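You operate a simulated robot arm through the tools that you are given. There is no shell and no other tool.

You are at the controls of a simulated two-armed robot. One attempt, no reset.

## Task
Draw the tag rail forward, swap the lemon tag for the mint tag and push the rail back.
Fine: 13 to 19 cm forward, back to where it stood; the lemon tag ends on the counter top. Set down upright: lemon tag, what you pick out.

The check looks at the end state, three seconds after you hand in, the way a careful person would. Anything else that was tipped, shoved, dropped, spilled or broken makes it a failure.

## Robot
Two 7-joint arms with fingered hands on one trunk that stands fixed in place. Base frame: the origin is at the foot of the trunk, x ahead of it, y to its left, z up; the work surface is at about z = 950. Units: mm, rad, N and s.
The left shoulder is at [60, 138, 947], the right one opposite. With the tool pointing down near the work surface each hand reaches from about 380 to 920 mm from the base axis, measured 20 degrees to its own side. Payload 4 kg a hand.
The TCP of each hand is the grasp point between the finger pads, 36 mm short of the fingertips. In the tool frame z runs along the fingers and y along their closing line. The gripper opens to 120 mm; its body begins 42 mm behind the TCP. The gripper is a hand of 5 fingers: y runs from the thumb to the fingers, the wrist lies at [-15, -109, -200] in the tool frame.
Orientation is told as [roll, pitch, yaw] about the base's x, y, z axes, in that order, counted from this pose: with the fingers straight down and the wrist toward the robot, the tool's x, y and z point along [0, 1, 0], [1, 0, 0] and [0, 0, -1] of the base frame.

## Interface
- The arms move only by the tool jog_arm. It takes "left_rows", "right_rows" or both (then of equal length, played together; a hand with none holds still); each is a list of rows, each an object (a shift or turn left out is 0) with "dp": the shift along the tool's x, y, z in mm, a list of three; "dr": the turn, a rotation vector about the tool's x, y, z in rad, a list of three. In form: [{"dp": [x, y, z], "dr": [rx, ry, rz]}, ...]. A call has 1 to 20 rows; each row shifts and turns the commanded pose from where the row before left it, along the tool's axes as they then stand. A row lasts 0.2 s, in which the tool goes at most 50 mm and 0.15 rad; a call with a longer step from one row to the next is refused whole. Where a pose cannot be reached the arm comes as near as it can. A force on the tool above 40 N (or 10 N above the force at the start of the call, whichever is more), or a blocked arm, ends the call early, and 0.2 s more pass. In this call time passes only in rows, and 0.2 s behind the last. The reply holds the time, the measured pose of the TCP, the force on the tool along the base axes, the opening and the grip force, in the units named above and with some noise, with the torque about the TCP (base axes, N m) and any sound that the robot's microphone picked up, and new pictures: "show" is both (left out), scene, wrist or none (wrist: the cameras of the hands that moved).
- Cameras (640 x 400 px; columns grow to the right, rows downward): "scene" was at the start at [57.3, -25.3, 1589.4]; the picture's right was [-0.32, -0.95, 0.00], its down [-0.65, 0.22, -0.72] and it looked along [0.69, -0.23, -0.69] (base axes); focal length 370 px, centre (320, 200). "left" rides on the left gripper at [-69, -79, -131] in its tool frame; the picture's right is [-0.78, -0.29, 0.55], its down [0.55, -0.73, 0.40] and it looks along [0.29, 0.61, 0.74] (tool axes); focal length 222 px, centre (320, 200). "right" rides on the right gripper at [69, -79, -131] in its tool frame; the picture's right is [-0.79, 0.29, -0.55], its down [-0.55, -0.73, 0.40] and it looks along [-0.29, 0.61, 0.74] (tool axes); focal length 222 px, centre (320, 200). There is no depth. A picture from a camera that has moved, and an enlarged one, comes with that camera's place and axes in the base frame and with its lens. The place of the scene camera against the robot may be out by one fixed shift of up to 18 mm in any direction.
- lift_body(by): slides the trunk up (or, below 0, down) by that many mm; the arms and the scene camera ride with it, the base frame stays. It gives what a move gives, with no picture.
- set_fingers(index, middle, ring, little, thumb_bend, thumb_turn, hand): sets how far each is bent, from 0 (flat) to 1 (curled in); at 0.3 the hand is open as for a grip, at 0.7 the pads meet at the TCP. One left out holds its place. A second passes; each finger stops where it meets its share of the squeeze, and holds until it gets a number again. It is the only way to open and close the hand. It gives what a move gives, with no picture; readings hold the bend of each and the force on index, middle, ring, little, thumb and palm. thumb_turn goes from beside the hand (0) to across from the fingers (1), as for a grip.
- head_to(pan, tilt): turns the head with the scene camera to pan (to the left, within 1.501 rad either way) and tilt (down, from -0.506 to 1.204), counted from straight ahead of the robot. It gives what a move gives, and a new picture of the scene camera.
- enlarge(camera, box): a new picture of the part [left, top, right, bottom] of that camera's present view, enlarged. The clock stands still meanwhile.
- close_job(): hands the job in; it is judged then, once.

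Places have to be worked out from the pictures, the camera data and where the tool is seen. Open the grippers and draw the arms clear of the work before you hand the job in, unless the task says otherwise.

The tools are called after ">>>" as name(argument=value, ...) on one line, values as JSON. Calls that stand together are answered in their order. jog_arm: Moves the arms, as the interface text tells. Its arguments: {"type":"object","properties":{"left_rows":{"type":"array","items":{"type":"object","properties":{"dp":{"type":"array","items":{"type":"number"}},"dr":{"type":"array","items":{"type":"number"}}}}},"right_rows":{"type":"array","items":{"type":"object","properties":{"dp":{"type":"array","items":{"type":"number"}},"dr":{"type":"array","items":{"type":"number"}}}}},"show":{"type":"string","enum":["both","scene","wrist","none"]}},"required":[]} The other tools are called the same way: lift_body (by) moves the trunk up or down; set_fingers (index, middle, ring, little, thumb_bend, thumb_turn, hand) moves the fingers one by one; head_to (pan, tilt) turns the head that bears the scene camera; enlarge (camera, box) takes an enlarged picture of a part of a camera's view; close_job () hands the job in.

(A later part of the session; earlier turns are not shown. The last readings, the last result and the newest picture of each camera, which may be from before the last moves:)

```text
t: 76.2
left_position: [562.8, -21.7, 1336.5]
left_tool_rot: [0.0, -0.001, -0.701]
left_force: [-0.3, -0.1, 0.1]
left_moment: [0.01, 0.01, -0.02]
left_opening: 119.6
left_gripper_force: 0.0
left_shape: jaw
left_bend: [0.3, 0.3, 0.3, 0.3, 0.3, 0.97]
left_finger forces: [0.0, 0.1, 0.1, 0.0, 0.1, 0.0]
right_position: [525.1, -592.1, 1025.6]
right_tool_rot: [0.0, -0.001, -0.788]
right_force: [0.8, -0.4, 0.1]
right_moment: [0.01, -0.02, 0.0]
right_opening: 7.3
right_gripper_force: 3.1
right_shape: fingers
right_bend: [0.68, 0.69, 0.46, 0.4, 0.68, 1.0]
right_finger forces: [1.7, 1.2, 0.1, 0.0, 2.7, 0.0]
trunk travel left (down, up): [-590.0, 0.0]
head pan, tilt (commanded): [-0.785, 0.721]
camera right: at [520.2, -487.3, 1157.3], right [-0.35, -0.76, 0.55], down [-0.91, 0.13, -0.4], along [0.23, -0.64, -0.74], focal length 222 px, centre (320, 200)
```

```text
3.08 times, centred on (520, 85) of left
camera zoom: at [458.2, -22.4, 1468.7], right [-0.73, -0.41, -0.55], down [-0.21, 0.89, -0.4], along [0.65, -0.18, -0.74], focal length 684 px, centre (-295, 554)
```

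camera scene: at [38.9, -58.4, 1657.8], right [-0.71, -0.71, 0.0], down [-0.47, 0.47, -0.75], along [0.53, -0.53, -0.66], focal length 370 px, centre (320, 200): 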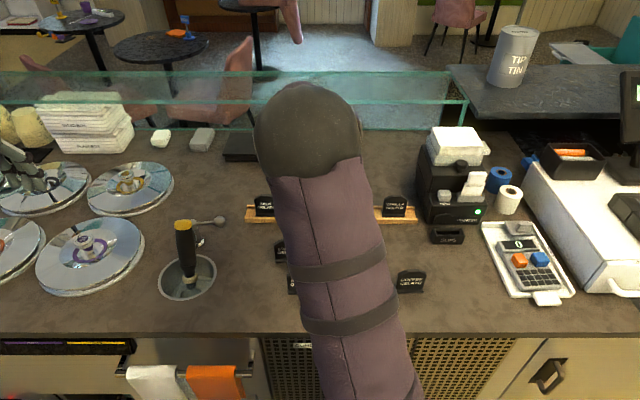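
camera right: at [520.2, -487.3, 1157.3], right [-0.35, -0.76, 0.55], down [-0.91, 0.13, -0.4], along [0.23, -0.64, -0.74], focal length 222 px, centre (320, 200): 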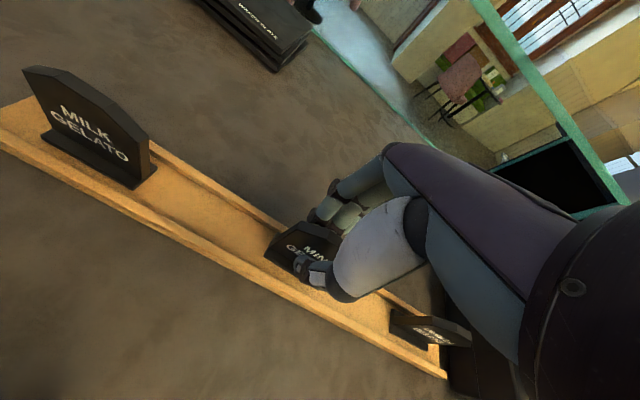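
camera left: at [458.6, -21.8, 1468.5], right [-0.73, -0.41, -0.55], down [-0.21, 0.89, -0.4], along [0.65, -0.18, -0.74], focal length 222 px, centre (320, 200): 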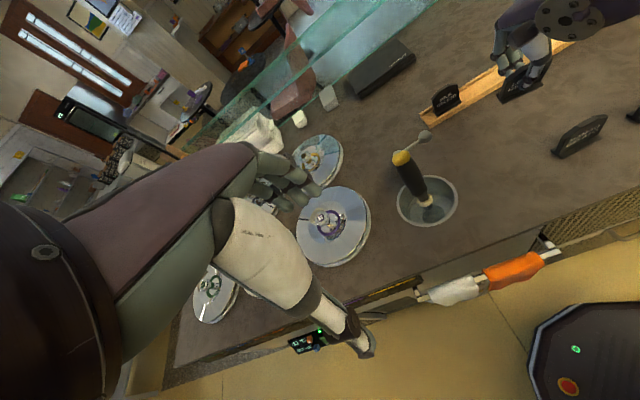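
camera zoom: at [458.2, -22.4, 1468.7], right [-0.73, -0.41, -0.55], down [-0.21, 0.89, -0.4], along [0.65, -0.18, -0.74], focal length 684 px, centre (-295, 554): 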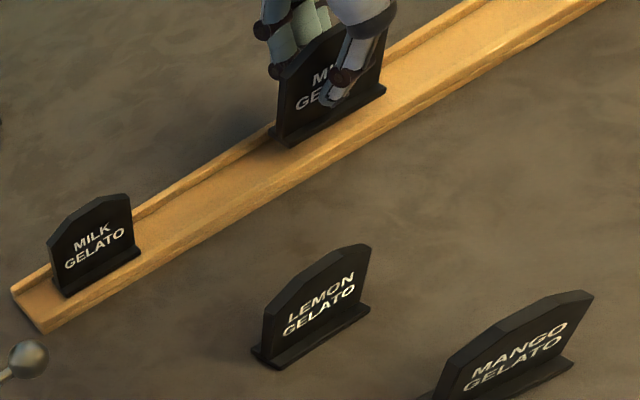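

The mint hangs directly over the lemon's old slot, foot parallel to the channel. I lower it in small steps, with a 1.5 mm shift left to match the slot.

>>> jog_arm(right_rows=[{"dp": [1.5, 0, 2]}, {"dp": [0, 0, 2]}, {"dp": [0, 0, 2]}, {"dp": [0, 0, 1]}], show="none")

>>> jog_arm(right_rows=[{"dp": [0, 0, 0.8]}, {"dp": [0, 0, 0.8]}], show="none")

>>> enlarge(camera="right", box=[200, 190, 350, 320])

```text
t: 77.2
left_position: [562.5, -22.8, 1336.5]
left_tool_rot: [0.001, 0.001, -0.699]
left_force: [0.1, -0.3, -0.6]
left_moment: [0.0, -0.02, -0.01]
left_opening: 119.7
left_gripper_force: 0.1
left_shape: jaw
left_bend: [0.3, 0.3, 0.3, 0.3, 0.3, 0.97]
left_finger forces: [0.1, 0.0, 0.0, 0.1, 0.0, 0.0]
right_position: [526.9, -590.4, 1019.2]
right_tool_rot: [0.0, -0.001, -0.786]
right_force: [-0.1, -0.3, 0.6]
right_moment: [0.0, 0.0, 0.03]
right_opening: 7.0
right_gripper_force: 2.4
right_shape: fingers
right_bend: [0.68, 0.69, 0.46, 0.4, 0.68, 1.0]
right_finger forces: [1.5, 1.1, 0.0, 0.0, 2.7, 0.0]
trunk travel left (down, up): [-590.0, 0.0]
head pan, tilt (commanded): [-0.785, 0.721]
```

```text
t: 77.8
left_position: [563.0, -21.0, 1336.2]
left_tool_rot: [-0.001, 0.002, -0.7]
left_force: [-0.1, -0.6, -0.3]
left_moment: [0.02, 0.01, -0.01]
left_opening: 119.6
left_gripper_force: 0.1
left_shape: jaw
left_bend: [0.3, 0.3, 0.3, 0.3, 0.3, 0.97]
left_finger forces: [0.1, 0.0, 0.0, 0.0, 0.0, 0.0]
right_position: [527.3, -591.3, 1017.6]
right_tool_rot: [0.0, 0.0, -0.788]
right_force: [0.5, -0.3, -1.1]
right_moment: [-0.02, 0.0, -0.02]
right_opening: 7.4
right_gripper_force: 2.8
right_shape: fingers
right_bend: [0.68, 0.69, 0.46, 0.4, 0.68, 1.0]
right_finger forces: [1.5, 1.1, 0.0, 0.0, 2.8, 0.0]
trunk travel left (down, up): [-590.0, 0.0]
head pan, tilt (commanded): [-0.785, 0.721]
```

```text
3.08 times, centred on (275, 255) of right
camera zoom: at [520.8, -486.7, 1148.9], right [-0.35, -0.76, 0.55], down [-0.91, 0.13, -0.4], along [0.23, -0.64, -0.74], focal length 684 px, centre (458, 31)
```

zoom: 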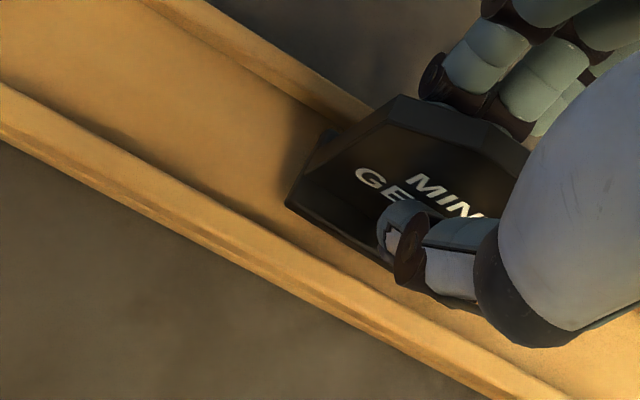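

Still hanging free with about 2–3 mm to go. I continue with sub‑millimetre steps until the floor of the channel is felt.

>>> jog_arm(right_rows=[{"dp": [0, 0, 0.7]}, {"dp": [0, 0, 0.7]}], show="none")

>>> jog_arm(right_rows=[{"dp": [0, 0, 0.7]}], show="none")

>>> jog_arm(right_rows=[{"dp": [0, 0, 0.7]}], show="none")

```text
t: 78.3
left_position: [562.2, -20.7, 1337.4]
left_tool_rot: [0.001, 0.0, -0.7]
left_force: [0.4, 0.5, 1.2]
left_moment: [-0.05, 0.01, 0.02]
left_opening: 119.8
left_gripper_force: 0.1
left_shape: jaw
left_bend: [0.3, 0.3, 0.3, 0.3, 0.3, 0.97]
left_finger forces: [0.0, 0.0, 0.0, 0.0, 0.1, 0.0]
right_position: [527.3, -592.3, 1015.1]
right_tool_rot: [0.0, 0.0, -0.788]
right_force: [0.5, -0.5, -1.3]
right_moment: [0.01, 0.01, -0.01]
right_opening: 7.1
right_gripper_force: 2.8
right_shape: fingers
right_bend: [0.68, 0.69, 0.46, 0.4, 0.68, 1.0]
right_finger forces: [1.6, 1.1, 0.0, 0.0, 2.7, 0.0]
trunk travel left (down, up): [-590.0, 0.0]
head pan, tilt (commanded): [-0.785, 0.721]
```

```text
t: 78.8
left_position: [562.6, -20.2, 1337.2]
left_tool_rot: [0.001, 0.0, -0.7]
left_force: [0.4, -0.1, 0.4]
left_moment: [-0.01, -0.03, 0.02]
left_opening: 120.0
left_gripper_force: 0.1
left_shape: jaw
left_bend: [0.3, 0.3, 0.3, 0.3, 0.3, 0.97]
left_finger forces: [0.0, 0.0, 0.0, 0.0, 0.0, 0.0]
right_position: [526.7, -591.4, 1015.2]
right_tool_rot: [0.001, 0.0, -0.787]
right_force: [0.6, 0.6, -1.3]
right_moment: [-0.02, 0.02, -0.04]
right_opening: 7.2
right_gripper_force: 2.3
right_shape: fingers
right_bend: [0.68, 0.69, 0.46, 0.4, 0.68, 1.0]
right_finger forces: [1.6, 1.2, 0.0, 0.0, 2.8, 0.0]
trunk travel left (down, up): [-590.0, 0.0]
head pan, tilt (commanded): [-0.785, 0.721]
```

```text
t: 79.2
left_position: [563.6, -19.4, 1337.2]
left_tool_rot: [-0.002, 0.0, -0.701]
left_force: [-0.2, 0.0, 0.7]
left_moment: [0.01, 0.01, 0.03]
left_opening: 119.6
left_gripper_force: 0.0
left_shape: jaw
left_bend: [0.3, 0.3, 0.3, 0.3, 0.3, 0.97]
left_finger forces: [0.0, 0.0, 0.1, 0.0, 0.0, 0.0]
right_position: [526.5, -591.8, 1017.0]
right_tool_rot: [0.0, 0.0, -0.787]
right_force: [0.2, -0.3, -1.0]
right_moment: [0.01, -0.01, -0.03]
right_opening: 7.0
right_gripper_force: 2.6
right_shape: fingers
right_bend: [0.68, 0.69, 0.46, 0.4, 0.68, 1.0]
right_finger forces: [1.5, 1.1, 0.0, 0.0, 2.7, 0.0]
trunk travel left (down, up): [-590.0, 0.0]
head pan, tilt (commanded): [-0.785, 0.721]
```

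Readings are noisy but show no contact yet. Two more small steps, then I check the view for the foot on the channel floor.

>>> jog_arm(right_rows=[{"dp": [0, 0, 0.7]}, {"dp": [0, 0, 0.7]}], show="none")

>>> enlarge(camera="left", box=[490, 20, 570, 80])

>>> enlarge(camera="right", box=[250, 200, 350, 285])

```text
t: 79.8
left_position: [563.2, -20.4, 1336.5]
left_tool_rot: [-0.002, 0.0, -0.7]
left_force: [-0.3, 0.5, 0.8]
left_moment: [-0.01, 0.04, 0.0]
left_opening: 119.7
left_gripper_force: 0.0
left_shape: jaw
left_bend: [0.3, 0.3, 0.3, 0.3, 0.3, 0.97]
left_finger forces: [0.0, 0.0, 0.0, 0.1, 0.1, 0.0]
right_position: [526.7, -590.8, 1013.8]
right_tool_rot: [0.0, 0.0, -0.787]
right_force: [0.7, -0.1, -0.2]
right_moment: [-0.03, 0.03, -0.03]
right_opening: 6.9
right_gripper_force: 2.6
right_shape: fingers
right_bend: [0.68, 0.69, 0.46, 0.4, 0.68, 1.0]
right_finger forces: [1.6, 1.0, 0.0, 0.0, 2.7, 0.1]
trunk travel left (down, up): [-590.0, 0.0]
head pan, tilt (commanded): [-0.785, 0.721]
```

```text
6.67 times, centred on (530, 50) of left
camera zoom: at [458.2, -22.4, 1468.7], right [-0.73, -0.41, -0.55], down [-0.21, 0.89, -0.4], along [0.65, -0.18, -0.74], focal length 1481 px, centre (-1080, 1200)
```

zoom: 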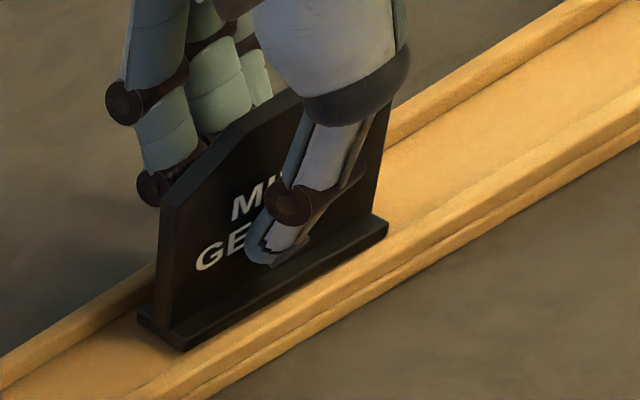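

```text
4.71 times, centred on (300, 242) of right
camera zoom: at [520.6, -487.0, 1145.0], right [-0.35, -0.76, 0.55], down [-0.91, 0.13, -0.4], along [0.23, -0.64, -0.74], focal length 1045 px, centre (414, 0)
```

zoom: 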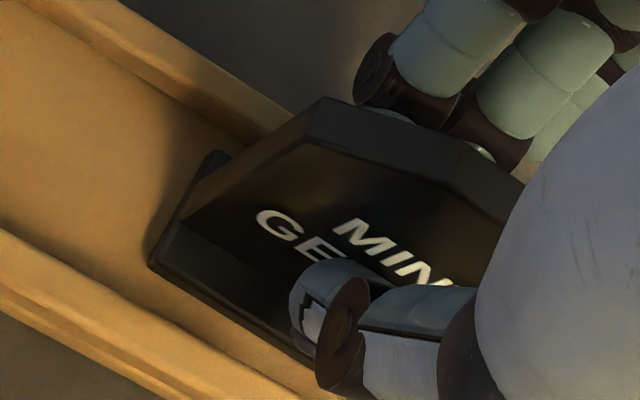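

The foot lies at U≈19–79, F≈−777, inside the channel just as the lemon did, and about a millimetre or two above the floor. I lower a little more.

>>> jog_arm(right_rows=[{"dp": [0, 0, 0.6]}, {"dp": [0, 0, 0.6]}], show="none")

>>> enlarge(camera="right", box=[250, 200, 350, 285])

```text
t: 80.3
left_position: [563.8, -19.2, 1337.4]
left_tool_rot: [0.0, 0.0, -0.701]
left_force: [-0.7, -0.6, -0.6]
left_moment: [0.0, 0.0, 0.01]
left_opening: 119.6
left_gripper_force: 0.1
left_shape: jaw
left_bend: [0.3, 0.3, 0.3, 0.3, 0.3, 0.97]
left_finger forces: [0.0, 0.1, 0.1, 0.0, 0.1, 0.0]
right_position: [526.5, -592.3, 1013.2]
right_tool_rot: [0.0, 0.0, -0.788]
right_force: [0.3, -0.5, 2.1]
right_moment: [0.01, 0.03, -0.02]
right_opening: 7.4
right_gripper_force: 2.8
right_shape: fingers
right_bend: [0.69, 0.69, 0.46, 0.4, 0.68, 1.0]
right_finger forces: [1.7, 1.2, 0.0, 0.0, 2.9, 0.0]
trunk travel left (down, up): [-590.0, 0.0]
head pan, tilt (commanded): [-0.785, 0.721]
```

```text
4.71 times, centred on (300, 242) of right
camera zoom: at [520.9, -486.6, 1144.2], right [-0.35, -0.76, 0.55], down [-0.91, 0.13, -0.4], along [0.23, -0.64, -0.74], focal length 1045 px, centre (414, 0)
```

zoom: 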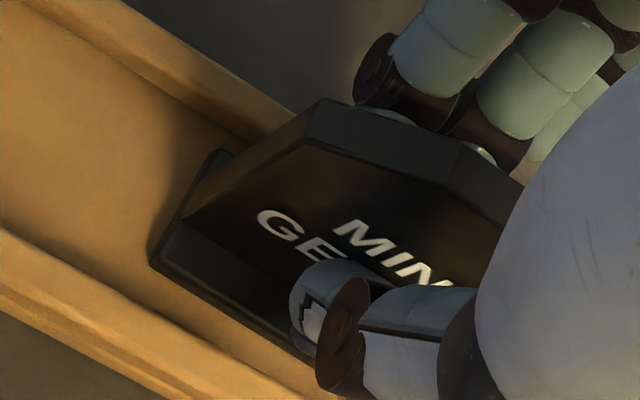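

A 2 N upward force shows the foot is on the channel floor. I loosen gently and check that the mint stays standing.

>>> set_fingers(hand="right", index=0.66, middle=0.66, thumb_bend=0.65)

>>> enlarge(camera="left", box=[490, 20, 570, 80])

```text
t: 81.3
left_position: [562.7, -21.0, 1336.2]
left_tool_rot: [0.0, -0.001, -0.7]
left_force: [0.1, -0.8, 0.3]
left_moment: [0.01, 0.01, 0.02]
left_opening: 120.0
left_gripper_force: 0.0
left_shape: jaw
left_bend: [0.3, 0.3, 0.3, 0.3, 0.3, 0.97]
left_finger forces: [0.1, 0.0, 0.0, 0.0, 0.1, 0.0]
right_position: [526.9, -590.5, 1012.9]
right_tool_rot: [0.0, 0.0, -0.786]
right_force: [-0.1, 0.7, 0.5]
right_moment: [0.02, -0.01, 0.01]
right_opening: 13.4
right_gripper_force: 0.1
right_shape: fingers
right_bend: [0.66, 0.66, 0.46, 0.4, 0.65, 1.0]
right_finger forces: [0.0, 0.0, 0.0, 0.1, 0.0, 0.0]
trunk travel left (down, up): [-590.0, 0.0]
head pan, tilt (commanded): [-0.785, 0.721]
```

```text
6.67 times, centred on (530, 50) of left
camera zoom: at [458.2, -22.4, 1468.7], right [-0.73, -0.41, -0.55], down [-0.21, 0.89, -0.4], along [0.65, -0.18, -0.74], focal length 1481 px, centre (-1080, 1200)
```

zoom: 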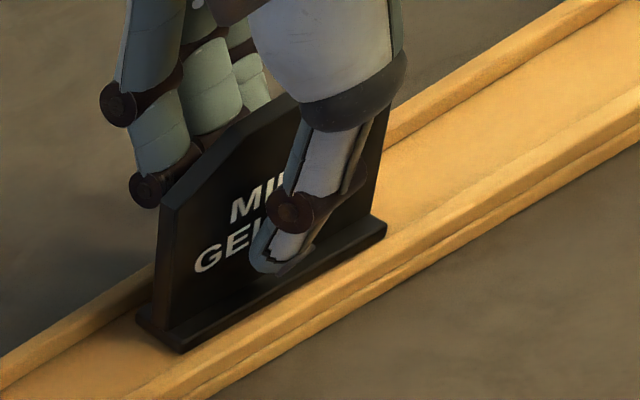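

The mint stands on its own in the channel. I open the hand further in two steps and then rise straight up.

>>> set_fingers(hand="right", index=0.54, middle=0.54, thumb_bend=0.52)

>>> set_fingers(hand="right", index=0.46, middle=0.46, thumb_bend=0.42)

>>> jog_arm(right_rows=[{"dp": [0, 0, -3]}, {"dp": [0, 0, -6]}, {"dp": [0, 0, -10]}, {"dp": [0, 0, -15]}, {"dp": [0, 0, -18]}, {"dp": [0, 0, -18]}, {"dp": [0, 0, -12]}], show="both")

>>> enlarge(camera="left", box=[400, 10, 640, 170])

```text
t: 82.3
left_position: [563.5, -20.4, 1337.1]
left_tool_rot: [-0.001, -0.001, -0.699]
left_force: [-0.4, -0.7, 0.4]
left_moment: [0.01, -0.02, -0.02]
left_opening: 119.7
left_gripper_force: 0.1
left_shape: jaw
left_bend: [0.3, 0.3, 0.3, 0.3, 0.3, 0.97]
left_finger forces: [0.0, 0.0, 0.0, 0.1, 0.0, 0.0]
right_position: [527.7, -590.4, 1012.9]
right_tool_rot: [0.0, 0.0, -0.786]
right_force: [-0.3, 0.2, 0.7]
right_moment: [0.01, 0.0, -0.01]
right_opening: 50.1
right_gripper_force: 0.1
right_shape: fingers
right_bend: [0.54, 0.54, 0.46, 0.4, 0.52, 1.0]
right_finger forces: [0.0, 0.0, 0.1, 0.0, 0.0, 0.0]
trunk travel left (down, up): [-590.0, 0.0]
head pan, tilt (commanded): [-0.785, 0.721]
```

```text
t: 83.3
left_position: [562.3, -20.4, 1336.9]
left_tool_rot: [0.0, 0.001, -0.7]
left_force: [-0.1, -0.5, 0.0]
left_moment: [-0.03, -0.02, -0.02]
left_opening: 119.8
left_gripper_force: 0.1
left_shape: jaw
left_bend: [0.3, 0.3, 0.3, 0.3, 0.3, 0.97]
left_finger forces: [0.0, 0.0, 0.1, 0.0, 0.0, 0.0]
right_position: [527.7, -590.4, 1011.9]
right_tool_rot: [0.0, 0.001, -0.788]
right_force: [-0.6, 0.4, 0.3]
right_moment: [-0.02, 0.0, -0.02]
right_opening: 77.3
right_gripper_force: 0.1
right_shape: fingers
right_bend: [0.46, 0.46, 0.46, 0.4, 0.42, 0.99]
right_finger forces: [0.1, 0.0, 0.0, 0.0, 0.1, 0.1]
trunk travel left (down, up): [-590.0, 0.0]
head pan, tilt (commanded): [-0.785, 0.721]
```

```text
t: 85.0
left_position: [562.5, -20.9, 1336.9]
left_tool_rot: [-0.001, -0.001, -0.701]
left_force: [0.2, -0.7, 1.4]
left_moment: [0.03, 0.04, 0.0]
left_opening: 119.5
left_gripper_force: 0.1
left_shape: jaw
left_bend: [0.3, 0.3, 0.3, 0.3, 0.3, 0.97]
left_finger forces: [0.1, 0.0, 0.0, 0.1, 0.0, 0.0]
right_position: [525.2, -589.9, 1093.9]
right_tool_rot: [-0.001, 0.001, -0.787]
right_force: [-0.1, 0.0, -0.9]
right_moment: [0.0, 0.01, -0.02]
right_opening: 77.3
right_gripper_force: 0.1
right_shape: fingers
right_bend: [0.46, 0.46, 0.46, 0.4, 0.42, 0.99]
right_finger forces: [0.1, 0.1, 0.0, 0.1, 0.0, 0.1]
trunk travel left (down, up): [-590.0, 0.0]
head pan, tilt (commanded): [-0.785, 0.721]
camera scene: at [38.7, -58.3, 1657.8], right [-0.71, -0.71, 0.0], down [-0.47, 0.47, -0.75], along [0.53, -0.53, -0.66], focal length 370 px, centre (320, 200)
camera right: at [519.9, -485.7, 1225.8], right [-0.35, -0.76, 0.55], down [-0.91, 0.13, -0.4], along [0.23, -0.64, -0.74], focal length 222 px, centre (320, 200)
```

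scene: 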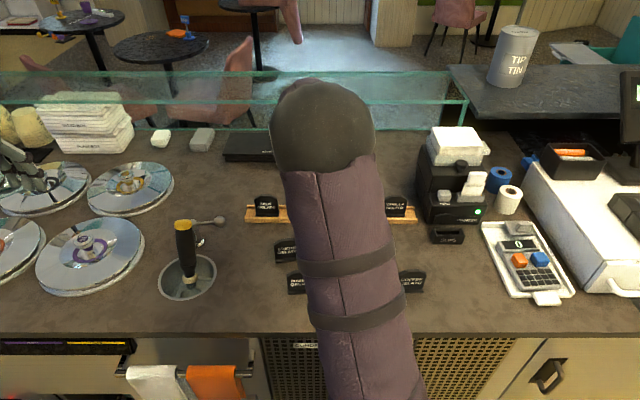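
right: 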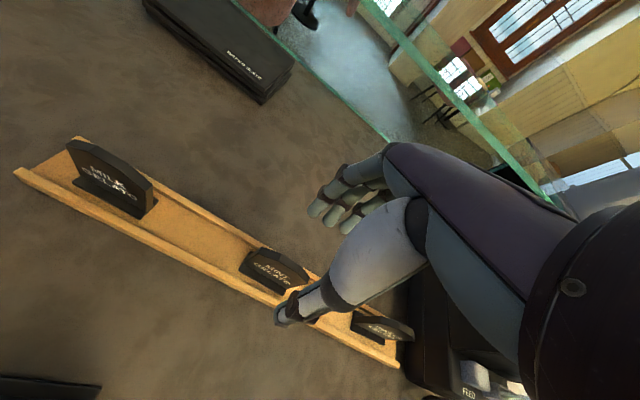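

```text
2.50 times, centred on (520, 90) of left
camera zoom: at [458.0, -22.3, 1468.7], right [-0.73, -0.41, -0.55], down [-0.21, 0.89, -0.4], along [0.65, -0.18, -0.74], focal length 555 px, centre (-180, 475)
```

zoom: 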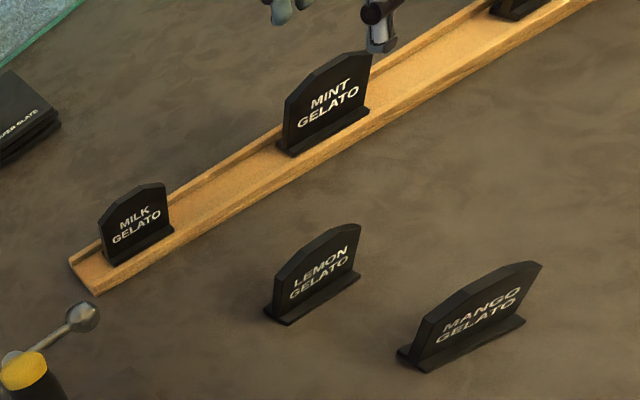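

The mint stands in the rail, lemon on the counter, all upright. Before pushing back I measure the rail's present line in the wrist view.

>>> enlarge(camera="right", box=[0, 120, 240, 270])

>>> enlarge(camera="right", box=[220, 230, 460, 380])

```text
2.67 times, centred on (120, 195) of right
camera zoom: at [519.9, -485.7, 1225.8], right [-0.35, -0.76, 0.55], down [-0.91, 0.13, -0.4], along [0.23, -0.64, -0.74], focal length 592 px, centre (853, 213)
```

zoom: 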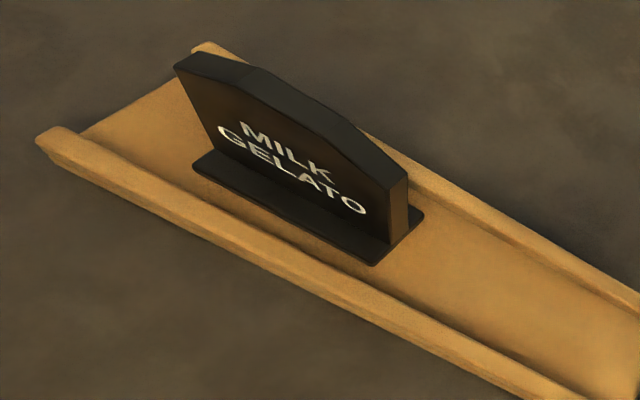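

```text
2.67 times, centred on (340, 305) of right
camera zoom: at [519.9, -485.7, 1225.8], right [-0.35, -0.76, 0.55], down [-0.91, 0.13, -0.4], along [0.23, -0.64, -0.74], focal length 592 px, centre (267, -80)
```

zoom: 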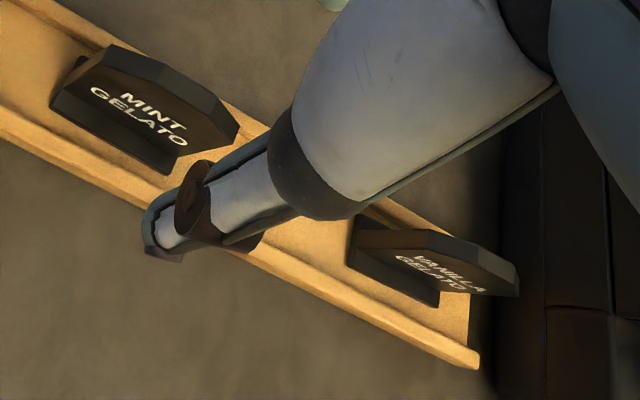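

The rail is straight with its front at F≈−763.7, i.e. ~162 mm forward. I move over the left gap again (U −58, F −793) and go down astride the rail.

>>> jog_arm(right_rows=[{"dp": [10, 0.5, 0]}, {"dp": [18, 0.8, 0]}, {"dp": [20, 0.8, 0]}, {"dp": [20, 0.8, 0]}, {"dp": [20, 0.8, 0]}, {"dp": [15.7, 0.9, 0]}, {"dp": [0, 0, 10]}, {"dp": [0, 0, 15]}, {"dp": [0, 0, 15]}, {"dp": [0, 0, 15]}, {"dp": [0, 0, 12]}, {"dp": [0, 0, 8]}, {"dp": [0, 0, 5]}], show="wrist")

>>> enlarge(camera="right", box=[120, 120, 500, 380])

>>> enlarge(camera="left", box=[400, 10, 600, 150])

```text
t: 87.8
left_position: [564.0, -21.5, 1337.1]
left_tool_rot: [0.0, 0.0, -0.701]
left_force: [0.2, 0.2, -0.5]
left_moment: [-0.04, -0.02, 0.02]
left_opening: 119.8
left_gripper_force: 0.1
left_shape: jaw
left_bend: [0.3, 0.3, 0.3, 0.3, 0.3, 0.97]
left_finger forces: [0.0, 0.0, 0.1, 0.0, 0.1, 0.1]
right_position: [602.3, -521.4, 1015.0]
right_tool_rot: [0.0, 0.0, -0.786]
right_force: [-0.5, -0.2, -0.1]
right_moment: [0.0, -0.01, 0.03]
right_opening: 77.3
right_gripper_force: 0.2
right_shape: fingers
right_bend: [0.46, 0.46, 0.46, 0.4, 0.42, 0.99]
right_finger forces: [0.1, 0.0, 0.1, 0.1, 0.1, 0.1]
trunk travel left (down, up): [-590.0, 0.0]
head pan, tilt (commanded): [-0.785, 0.721]
camera right: at [597.1, -417.0, 1145.8], right [-0.35, -0.76, 0.55], down [-0.91, 0.13, -0.4], along [0.23, -0.64, -0.74], focal length 222 px, centre (320, 200)
```

right: 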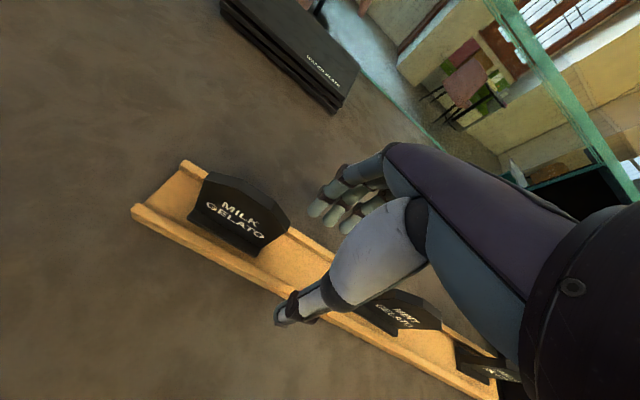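

```text
1.54 times, centred on (310, 250) of right
camera zoom: at [597.1, -417.0, 1145.8], right [-0.35, -0.76, 0.55], down [-0.91, 0.13, -0.4], along [0.23, -0.64, -0.74], focal length 342 px, centre (335, 123)
```

zoom: 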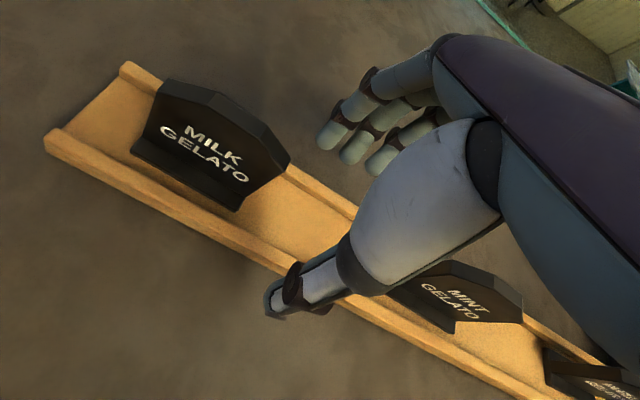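

```text
2.86 times, centred on (500, 80) of left
camera zoom: at [458.3, -22.4, 1468.6], right [-0.73, -0.41, -0.55], down [-0.21, 0.89, -0.4], along [0.65, -0.18, -0.74], focal length 635 px, centre (-194, 543)
```

zoom: 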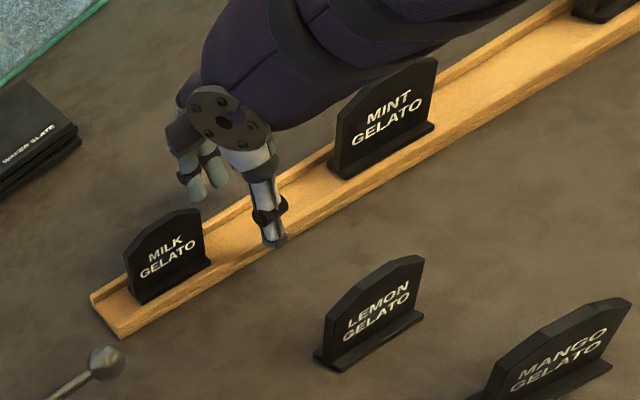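

The hand is astride the rail in the gap with room to milk and mint. I descend the last 21 mm to the earlier gripping height (z 994).

>>> jog_arm(right_rows=[{"dp": [0, 0, 6]}, {"dp": [0, 0, 6]}, {"dp": [0, 0, 5]}, {"dp": [0, 0, 3.5]}], show="none")

>>> set_fingers(hand="right", index=0.54, middle=0.54, ring=0.54, little=0.5, thumb_bend=0.48)

>>> enlarge(camera="right", box=[180, 120, 460, 350])

```text
t: 88.8
left_position: [563.8, -20.5, 1337.4]
left_tool_rot: [0.0, -0.001, -0.699]
left_force: [-0.9, 0.0, -0.8]
left_moment: [-0.01, 0.02, -0.04]
left_opening: 119.4
left_gripper_force: 0.0
left_shape: jaw
left_bend: [0.3, 0.3, 0.3, 0.3, 0.3, 0.97]
left_finger forces: [0.1, 0.1, 0.0, 0.0, 0.0, 0.0]
right_position: [603.0, -521.7, 994.0]
right_tool_rot: [0.001, 0.0, -0.786]
right_force: [-0.5, -0.6, -0.4]
right_moment: [0.01, -0.01, -0.02]
right_opening: 77.4
right_gripper_force: 0.1
right_shape: fingers
right_bend: [0.46, 0.46, 0.46, 0.4, 0.42, 0.99]
right_finger forces: [0.0, 0.1, 0.0, 0.0, 0.1, 0.0]
trunk travel left (down, up): [-590.0, 0.0]
head pan, tilt (commanded): [-0.785, 0.721]
```

```text
t: 89.8
left_position: [562.6, -20.9, 1336.1]
left_tool_rot: [0.002, 0.0, -0.699]
left_force: [0.6, 0.3, 0.4]
left_moment: [-0.02, 0.01, 0.02]
left_opening: 119.8
left_gripper_force: 0.1
left_shape: jaw
left_bend: [0.3, 0.3, 0.3, 0.3, 0.3, 0.97]
left_finger forces: [0.0, 0.1, 0.1, 0.0, 0.1, 0.0]
right_position: [603.5, -522.0, 993.3]
right_tool_rot: [-0.001, 0.0, -0.785]
right_force: [0.6, 0.0, 0.4]
right_moment: [0.0, 0.04, 0.02]
right_opening: 57.0
right_gripper_force: 0.0
right_shape: fingers
right_bend: [0.54, 0.54, 0.54, 0.5, 0.48, 1.0]
right_finger forces: [0.0, 0.0, 0.0, 0.0, 0.0, 0.0]
trunk travel left (down, up): [-590.0, 0.0]
head pan, tilt (commanded): [-0.785, 0.721]
```

```text
1.74 times, centred on (320, 235) of right
camera zoom: at [596.5, -416.7, 1124.9], right [-0.35, -0.76, 0.55], down [-0.91, 0.13, -0.4], along [0.23, -0.64, -0.74], focal length 386 px, centre (320, 139)
```

zoom: 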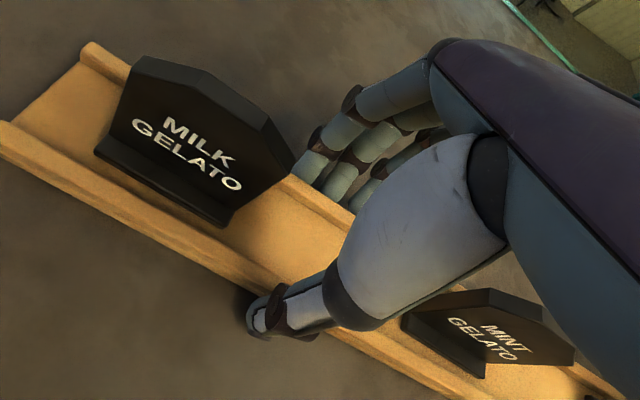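

No contact yet at 57 mm opening. I close on the rail in two steps to a moderate pinch.

>>> set_fingers(hand="right", index=0.58, middle=0.58, ring=0.58, little=0.55, thumb_bend=0.52)

>>> set_fingers(hand="right", index=0.61, middle=0.61, ring=0.61, little=0.58, thumb_bend=0.58)

>>> enlarge(camera="right", box=[180, 120, 460, 350])

>>> enlarge(camera="scene", box=[270, 130, 470, 255])

```text
t: 90.8
left_position: [562.6, -21.0, 1337.5]
left_tool_rot: [0.001, 0.0, -0.699]
left_force: [-0.8, -0.5, -0.1]
left_moment: [0.0, -0.01, -0.02]
left_opening: 119.9
left_gripper_force: 0.1
left_shape: jaw
left_bend: [0.3, 0.3, 0.3, 0.3, 0.3, 0.97]
left_finger forces: [0.1, 0.0, 0.0, 0.1, 0.0, 0.0]
right_position: [601.6, -522.4, 994.0]
right_tool_rot: [0.0, -0.001, -0.786]
right_force: [1.0, -1.5, -1.0]
right_moment: [-0.08, -0.07, 0.05]
right_opening: 53.4
right_gripper_force: 4.0
right_shape: fingers
right_bend: [0.55, 0.56, 0.56, 0.55, 0.5, 1.0]
right_finger forces: [1.7, 1.5, 1.2, 0.1, 3.1, 0.0]
trunk travel left (down, up): [-590.0, 0.0]
head pan, tilt (commanded): [-0.785, 0.721]
```

```text
t: 91.8
left_position: [563.3, -21.8, 1338.1]
left_tool_rot: [-0.001, 0.001, -0.699]
left_force: [-0.8, 0.2, 0.7]
left_moment: [0.05, 0.0, 0.08]
left_opening: 119.7
left_gripper_force: 0.0
left_shape: jaw
left_bend: [0.3, 0.3, 0.3, 0.3, 0.3, 0.97]
left_finger forces: [0.1, 0.0, 0.1, 0.1, 0.0, 0.0]
right_position: [602.3, -520.9, 994.0]
right_tool_rot: [0.001, -0.001, -0.787]
right_force: [-0.6, 0.0, -0.7]
right_moment: [-0.02, -0.05, 0.1]
right_opening: 52.3
right_gripper_force: 9.6
right_shape: fingers
right_bend: [0.58, 0.58, 0.58, 0.57, 0.51, 1.0]
right_finger forces: [3.4, 3.4, 2.9, 0.1, 9.3, 0.0]
trunk travel left (down, up): [-590.0, 0.0]
head pan, tilt (commanded): [-0.785, 0.721]
```

```text
1.74 times, centred on (320, 235) of right
camera zoom: at [596.6, -416.7, 1124.7], right [-0.35, -0.76, 0.55], down [-0.91, 0.13, -0.4], along [0.23, -0.64, -0.74], focal length 386 px, centre (320, 139)
```

zoom: 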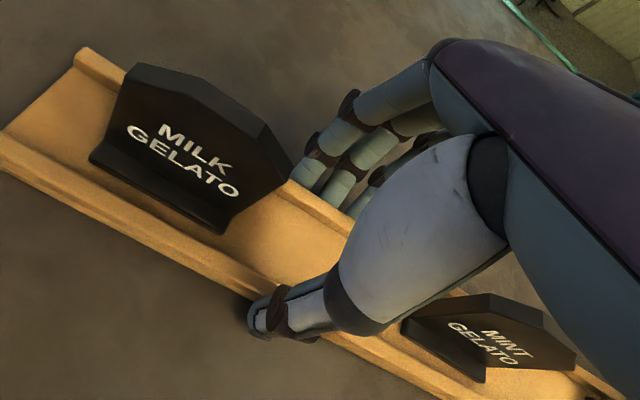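

```text
3.20 times, centred on (370, 192) of scene
camera zoom: at [39.0, -58.4, 1657.8], right [-0.71, -0.71, 0.0], down [-0.47, 0.47, -0.75], along [0.53, -0.53, -0.66], focal length 1184 px, centre (160, 224)
```

zoom: 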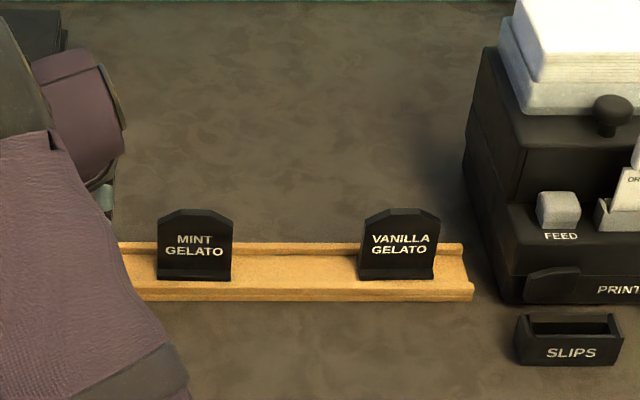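

The mint sits exactly where the lemon did and the rail is held with ~9 N, nearly square. I push it back 136 mm gently, then measure.

>>> jog_arm(right_rows=[{"dp": [0, 2, 0]}, {"dp": [0, 4, 0]}, {"dp": [0, 6, 0]}, {"dp": [0, 8, 0]}, {"dp": [0, 8, 0]}, {"dp": [0, 8, 0]}, {"dp": [0, 8, 0]}, {"dp": [0, 8, 0]}, {"dp": [0, 8, 0]}, {"dp": [0, 8, 0]}, {"dp": [0, 8, 0]}, {"dp": [0, 8, 0]}, {"dp": [0, 8, 0]}, {"dp": [0, 8, 0]}, {"dp": [0, 8, 0]}, {"dp": [0, 8, 0]}, {"dp": [0, 8, 0]}, {"dp": [0, 6, 0]}, {"dp": [0, 4, 0]}, {"dp": [0, 2, 0]}], show="both")

>>> enlarge(camera="scene", box=[240, 120, 420, 232])

```text
t: 96.0
left_position: [563.1, -20.6, 1336.0]
left_tool_rot: [0.0, -0.001, -0.701]
left_force: [0.2, -0.1, 0.2]
left_moment: [-0.02, -0.01, 0.01]
left_opening: 119.8
left_gripper_force: 0.1
left_shape: jaw
left_bend: [0.3, 0.3, 0.3, 0.3, 0.3, 0.97]
left_finger forces: [0.0, 0.1, 0.1, 0.1, 0.0, 0.1]
right_position: [700.2, -617.1, 991.9]
right_tool_rot: [-0.001, 0.0, -0.787]
right_force: [-1.1, 0.2, 0.4]
right_moment: [0.01, 0.04, -0.17]
right_opening: 52.5
right_gripper_force: 9.2
right_shape: fingers
right_bend: [0.58, 0.59, 0.6, 0.57, 0.51, 0.99]
right_finger forces: [4.5, 2.6, 1.1, 0.0, 9.5, 0.0]
trunk travel left (down, up): [-590.0, 0.0]
head pan, tilt (commanded): [-0.785, 0.721]
camera scene: at [38.8, -58.3, 1657.8], right [-0.71, -0.71, 0.0], down [-0.47, 0.47, -0.75], along [0.53, -0.53, -0.66], focal length 370 px, centre (320, 200)
camera right: at [694.2, -512.5, 1124.7], right [-0.35, -0.76, 0.55], down [-0.91, 0.13, -0.4], along [0.23, -0.64, -0.74], focal length 222 px, centre (320, 200)
```

scene: 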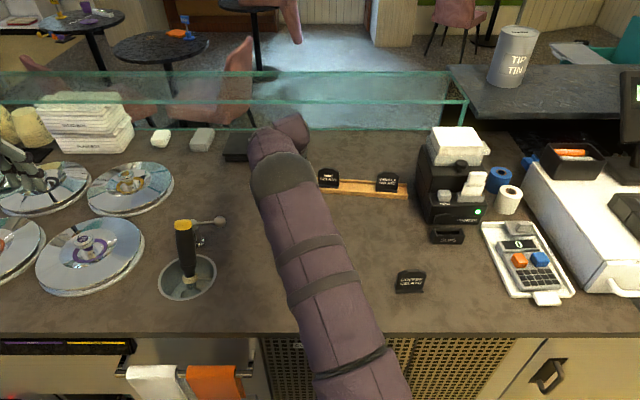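
right: 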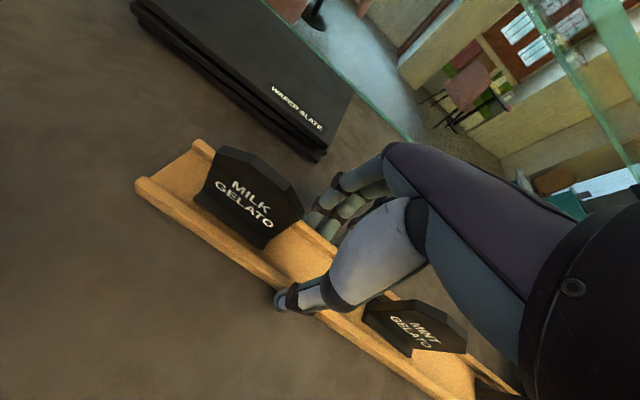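

```text
3.56 times, centred on (330, 176) of scene
camera zoom: at [38.8, -58.3, 1657.8], right [-0.71, -0.71, 0.0], down [-0.47, 0.47, -0.75], along [0.53, -0.53, -0.66], focal length 1316 px, centre (284, 285)
```

zoom: 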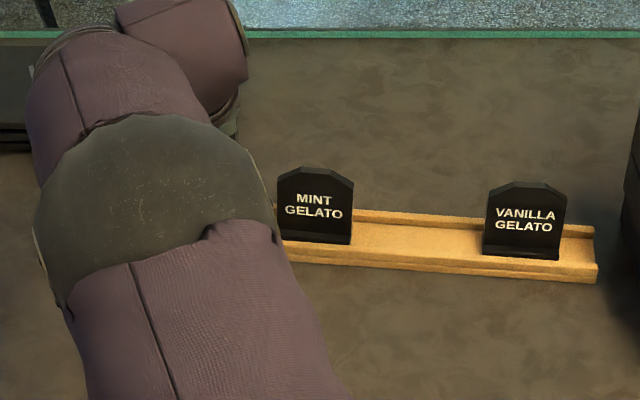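

The tags stayed upright, but pushing from the left side let the right end lag (~6° turn, right end ~40 mm short). I release here and will push the lagging right part from the other gap.

>>> set_fingers(hand="right", index=0.48, middle=0.48, ring=0.48, little=0.46, thumb_bend=0.42)

>>> enlarge(camera="right", box=[120, 120, 500, 400])

```text
t: 97.0
left_position: [563.0, -20.3, 1336.3]
left_tool_rot: [-0.001, 0.001, -0.7]
left_force: [-0.7, 0.2, -0.9]
left_moment: [0.0, 0.01, 0.0]
left_opening: 119.8
left_gripper_force: 0.0
left_shape: jaw
left_bend: [0.3, 0.3, 0.3, 0.3, 0.3, 0.97]
left_finger forces: [0.0, 0.0, 0.1, 0.0, 0.0, 0.0]
right_position: [700.1, -615.9, 993.7]
right_tool_rot: [-0.001, -0.001, -0.787]
right_force: [0.1, -0.1, -0.8]
right_moment: [-0.02, -0.02, 0.01]
right_opening: 74.1
right_gripper_force: 0.1
right_shape: fingers
right_bend: [0.48, 0.48, 0.48, 0.46, 0.42, 0.99]
right_finger forces: [0.1, 0.0, 0.1, 0.0, 0.0, 0.1]
trunk travel left (down, up): [-590.0, 0.0]
head pan, tilt (commanded): [-0.785, 0.721]
```

```text
1.43 times, centred on (310, 260) of right
camera zoom: at [694.2, -512.6, 1124.5], right [-0.35, -0.76, 0.55], down [-0.91, 0.13, -0.4], along [0.23, -0.64, -0.74], focal length 317 px, centre (334, 114)
```

zoom: 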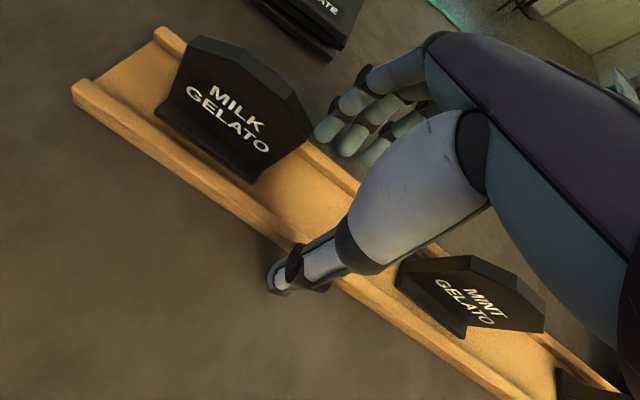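

The hand is free of the rail and tags. I raise it straight up and go over to the right gap.

>>> jog_arm(right_rows=[{"dp": [0, 0, -5]}, {"dp": [0, 0, -10]}, {"dp": [0, 0, -15]}, {"dp": [0, 0, -20]}, {"dp": [0, 0, -25]}, {"dp": [0, 0, -25]}, {"dp": [-10, 0, 0]}, {"dp": [-20, -2, 0]}, {"dp": [-20, -3, 0]}, {"dp": [-20, -3, 0]}, {"dp": [-20, -3, 0]}, {"dp": [-20, -3, 0]}, {"dp": [-20, -3, 0]}, {"dp": [-20, -3, 0]}, {"dp": [-17, -2, 0]}], show="both")

>>> enlarge(camera="right", box=[100, 140, 420, 380])

```text
t: 100.2
left_position: [562.8, -19.9, 1336.5]
left_tool_rot: [0.0, 0.001, -0.7]
left_force: [0.2, -0.1, -0.2]
left_moment: [0.02, -0.02, 0.01]
left_opening: 119.9
left_gripper_force: 0.1
left_shape: jaw
left_bend: [0.3, 0.3, 0.3, 0.3, 0.3, 0.97]
left_finger forces: [0.0, 0.0, 0.0, 0.0, 0.0, 0.1]
right_position: [565.9, -719.9, 1093.7]
right_tool_rot: [0.001, 0.0, -0.786]
right_force: [-0.5, 0.1, -0.7]
right_moment: [-0.02, -0.02, -0.05]
right_opening: 74.4
right_gripper_force: 0.1
right_shape: fingers
right_bend: [0.48, 0.48, 0.48, 0.46, 0.42, 0.99]
right_finger forces: [0.0, 0.0, 0.0, 0.2, 0.1, 0.1]
trunk travel left (down, up): [-590.0, 0.0]
head pan, tilt (commanded): [-0.785, 0.721]
camera scene: at [38.6, -58.8, 1657.8], right [-0.71, -0.71, 0.0], down [-0.47, 0.47, -0.75], along [0.53, -0.53, -0.66], focal length 370 px, centre (320, 200)
camera right: at [559.3, -614.9, 1225.3], right [-0.35, -0.76, 0.55], down [-0.91, 0.13, -0.4], along [0.23, -0.64, -0.74], focal length 222 px, centre (320, 200)
```

scene: 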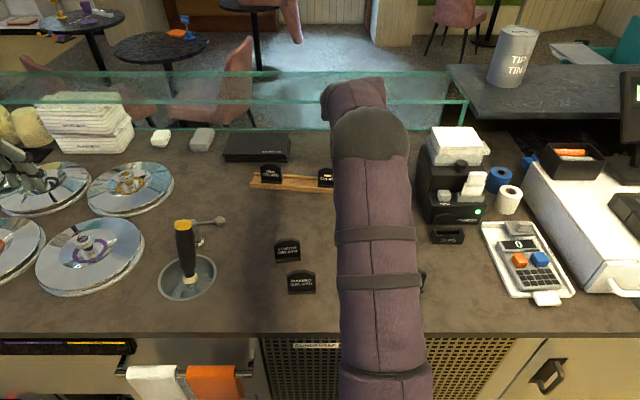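
right: 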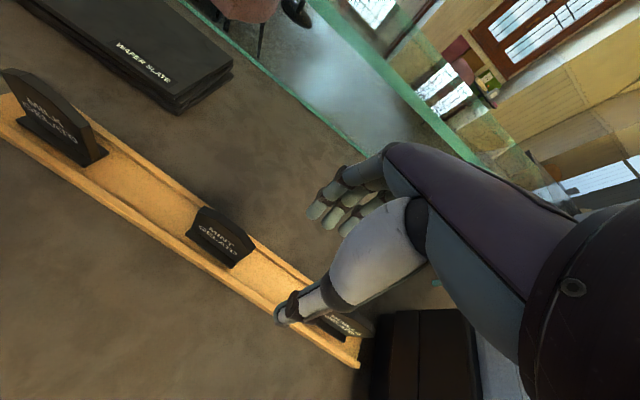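

```text
1.67 times, centred on (260, 260) of right
camera zoom: at [559.3, -614.9, 1225.3], right [-0.35, -0.76, 0.55], down [-0.91, 0.13, -0.4], along [0.23, -0.64, -0.74], focal length 370 px, centre (420, 100)
```

zoom: 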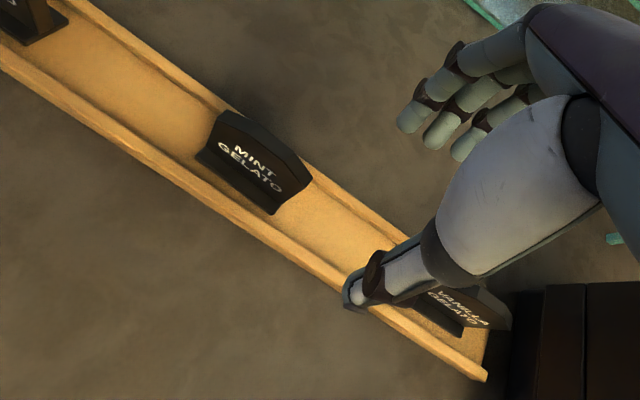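

The rail front now lies at F≈−879 at this gap (47 mm to go), −908 at the left end and −862 at the right end. I descend here with thumb in front and fingers behind.

>>> jog_arm(right_rows=[{"dp": [0, 0, 10]}, {"dp": [0, 0, 15]}, {"dp": [0, 0, 18]}, {"dp": [0, 0, 18]}, {"dp": [0, 0, 15]}, {"dp": [0, 0, 10]}, {"dp": [0, 0, 8]}], show="wrist")

>>> enlarge(camera="right", box=[160, 130, 480, 370])

```text
t: 101.8
left_position: [563.4, -19.7, 1335.8]
left_tool_rot: [0.0, 0.001, -0.701]
left_force: [0.5, -0.1, -0.2]
left_moment: [-0.01, 0.01, -0.02]
left_opening: 119.8
left_gripper_force: 0.1
left_shape: jaw
left_bend: [0.3, 0.3, 0.3, 0.3, 0.3, 0.97]
left_finger forces: [0.1, 0.0, 0.0, 0.1, 0.0, 0.1]
right_position: [566.3, -720.6, 999.2]
right_tool_rot: [-0.001, 0.0, -0.787]
right_force: [-0.3, -0.1, 0.2]
right_moment: [-0.04, 0.02, -0.01]
right_opening: 74.3
right_gripper_force: 0.1
right_shape: fingers
right_bend: [0.48, 0.48, 0.48, 0.46, 0.42, 0.99]
right_finger forces: [0.0, 0.1, 0.1, 0.1, 0.1, 0.0]
trunk travel left (down, up): [-590.0, 0.0]
head pan, tilt (commanded): [-0.785, 0.721]
camera right: at [560.6, -615.9, 1131.0], right [-0.35, -0.76, 0.55], down [-0.91, 0.13, -0.4], along [0.23, -0.64, -0.74], focal length 222 px, centre (320, 200)
```

right: 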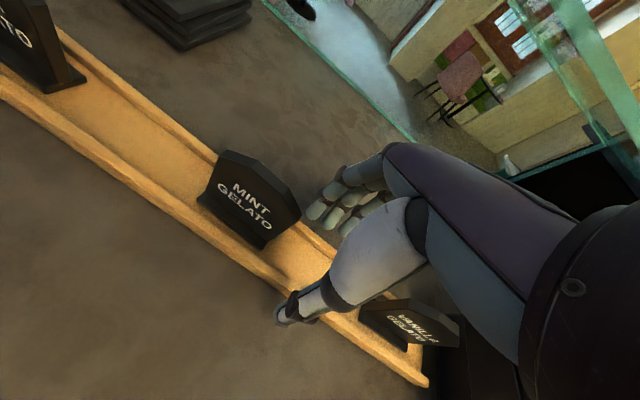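

```text
1.67 times, centred on (320, 250) of right
camera zoom: at [560.6, -615.9, 1131.0], right [-0.35, -0.76, 0.55], down [-0.91, 0.13, -0.4], along [0.23, -0.64, -0.74], focal length 370 px, centre (320, 117)
```

zoom: 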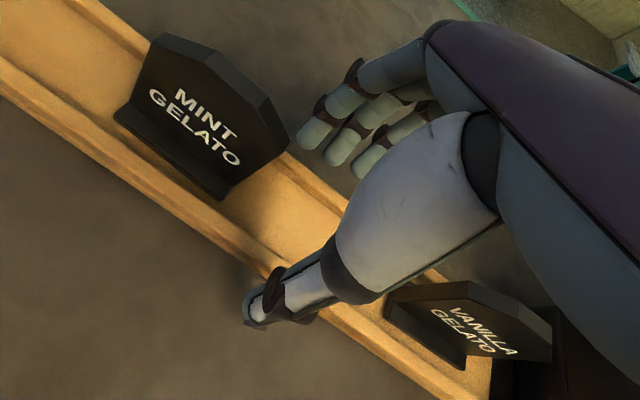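

Clearances look fine on all sides. I go down the last 5 mm and push with the thumb: 8 mm to reach contact, then about 30 mm.

>>> jog_arm(right_rows=[{"dp": [0, 0, 3]}, {"dp": [0, 0, 2]}, {"dp": [0, 3, 0]}, {"dp": [0, 3, 0]}, {"dp": [0, 2, 0]}, {"dp": [0, 2, 0]}, {"dp": [0, 3, 0]}, {"dp": [0, 4, 0]}, {"dp": [0, 5, 0]}, {"dp": [0, 5, 0]}, {"dp": [0, 5, 0]}, {"dp": [0, 3, 0]}, {"dp": [0, 2, 0]}, {"dp": [0, 1, 0]}], show="wrist")

>>> enlarge(camera="scene", box=[240, 120, 420, 232])

>>> enlarge(camera="right", box=[100, 100, 500, 400])

```text
t: 104.8
left_position: [562.5, -19.8, 1336.7]
left_tool_rot: [-0.001, 0.0, -0.7]
left_force: [-0.2, -0.5, -0.9]
left_moment: [0.01, -0.01, -0.01]
left_opening: 119.8
left_gripper_force: 0.0
left_shape: jaw
left_bend: [0.3, 0.3, 0.3, 0.3, 0.3, 0.97]
left_finger forces: [0.0, 0.1, 0.1, 0.1, 0.0, 0.0]
right_position: [592.1, -745.7, 993.9]
right_tool_rot: [-0.001, 0.002, -0.788]
right_force: [-2.9, 1.6, -0.5]
right_moment: [0.02, 0.0, 0.02]
right_opening: 77.0
right_gripper_force: 0.2
right_shape: fingers
right_bend: [0.48, 0.48, 0.48, 0.46, 0.41, 0.99]
right_finger forces: [0.0, 0.0, 0.0, 0.0, 1.6, 0.0]
trunk travel left (down, up): [-590.0, 0.0]
head pan, tilt (commanded): [-0.785, 0.721]
camera right: at [586.8, -641.8, 1125.8], right [-0.35, -0.76, 0.55], down [-0.91, 0.13, -0.4], along [0.23, -0.64, -0.74], focal length 222 px, centre (320, 200)
```

right: 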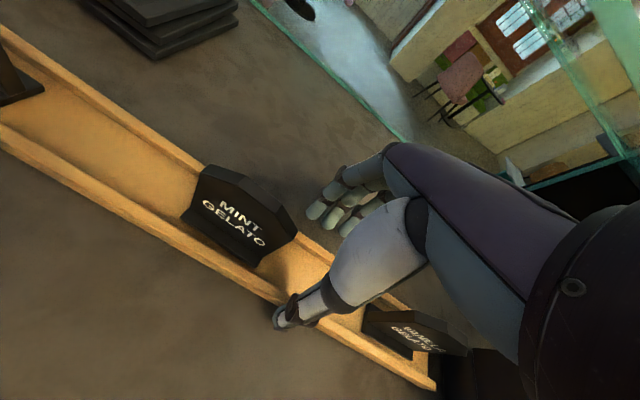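

```text
3.56 times, centred on (330, 176) of scene
camera zoom: at [38.7, -58.4, 1657.8], right [-0.71, -0.71, 0.0], down [-0.47, 0.47, -0.75], along [0.53, -0.53, -0.66], focal length 1316 px, centre (284, 285)
```

zoom: 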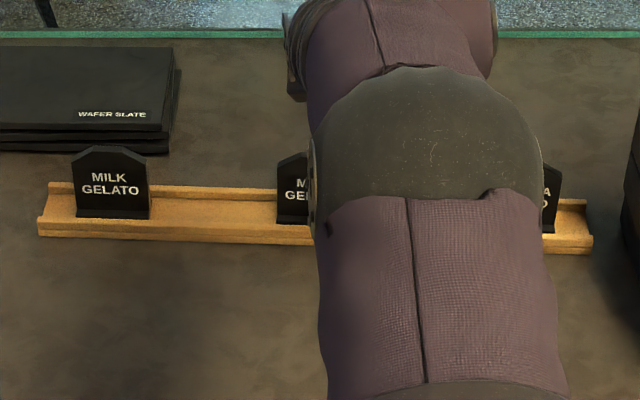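

```text
1.33 times, centred on (300, 250) of right
camera zoom: at [586.8, -641.8, 1125.8], right [-0.35, -0.76, 0.55], down [-0.91, 0.13, -0.4], along [0.23, -0.64, -0.74], focal length 296 px, centre (347, 133)
```

zoom: 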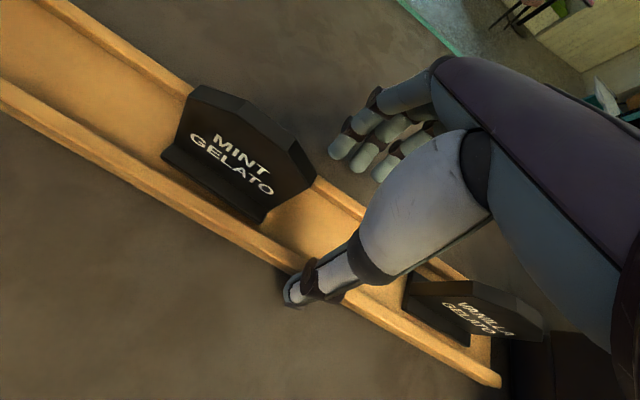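

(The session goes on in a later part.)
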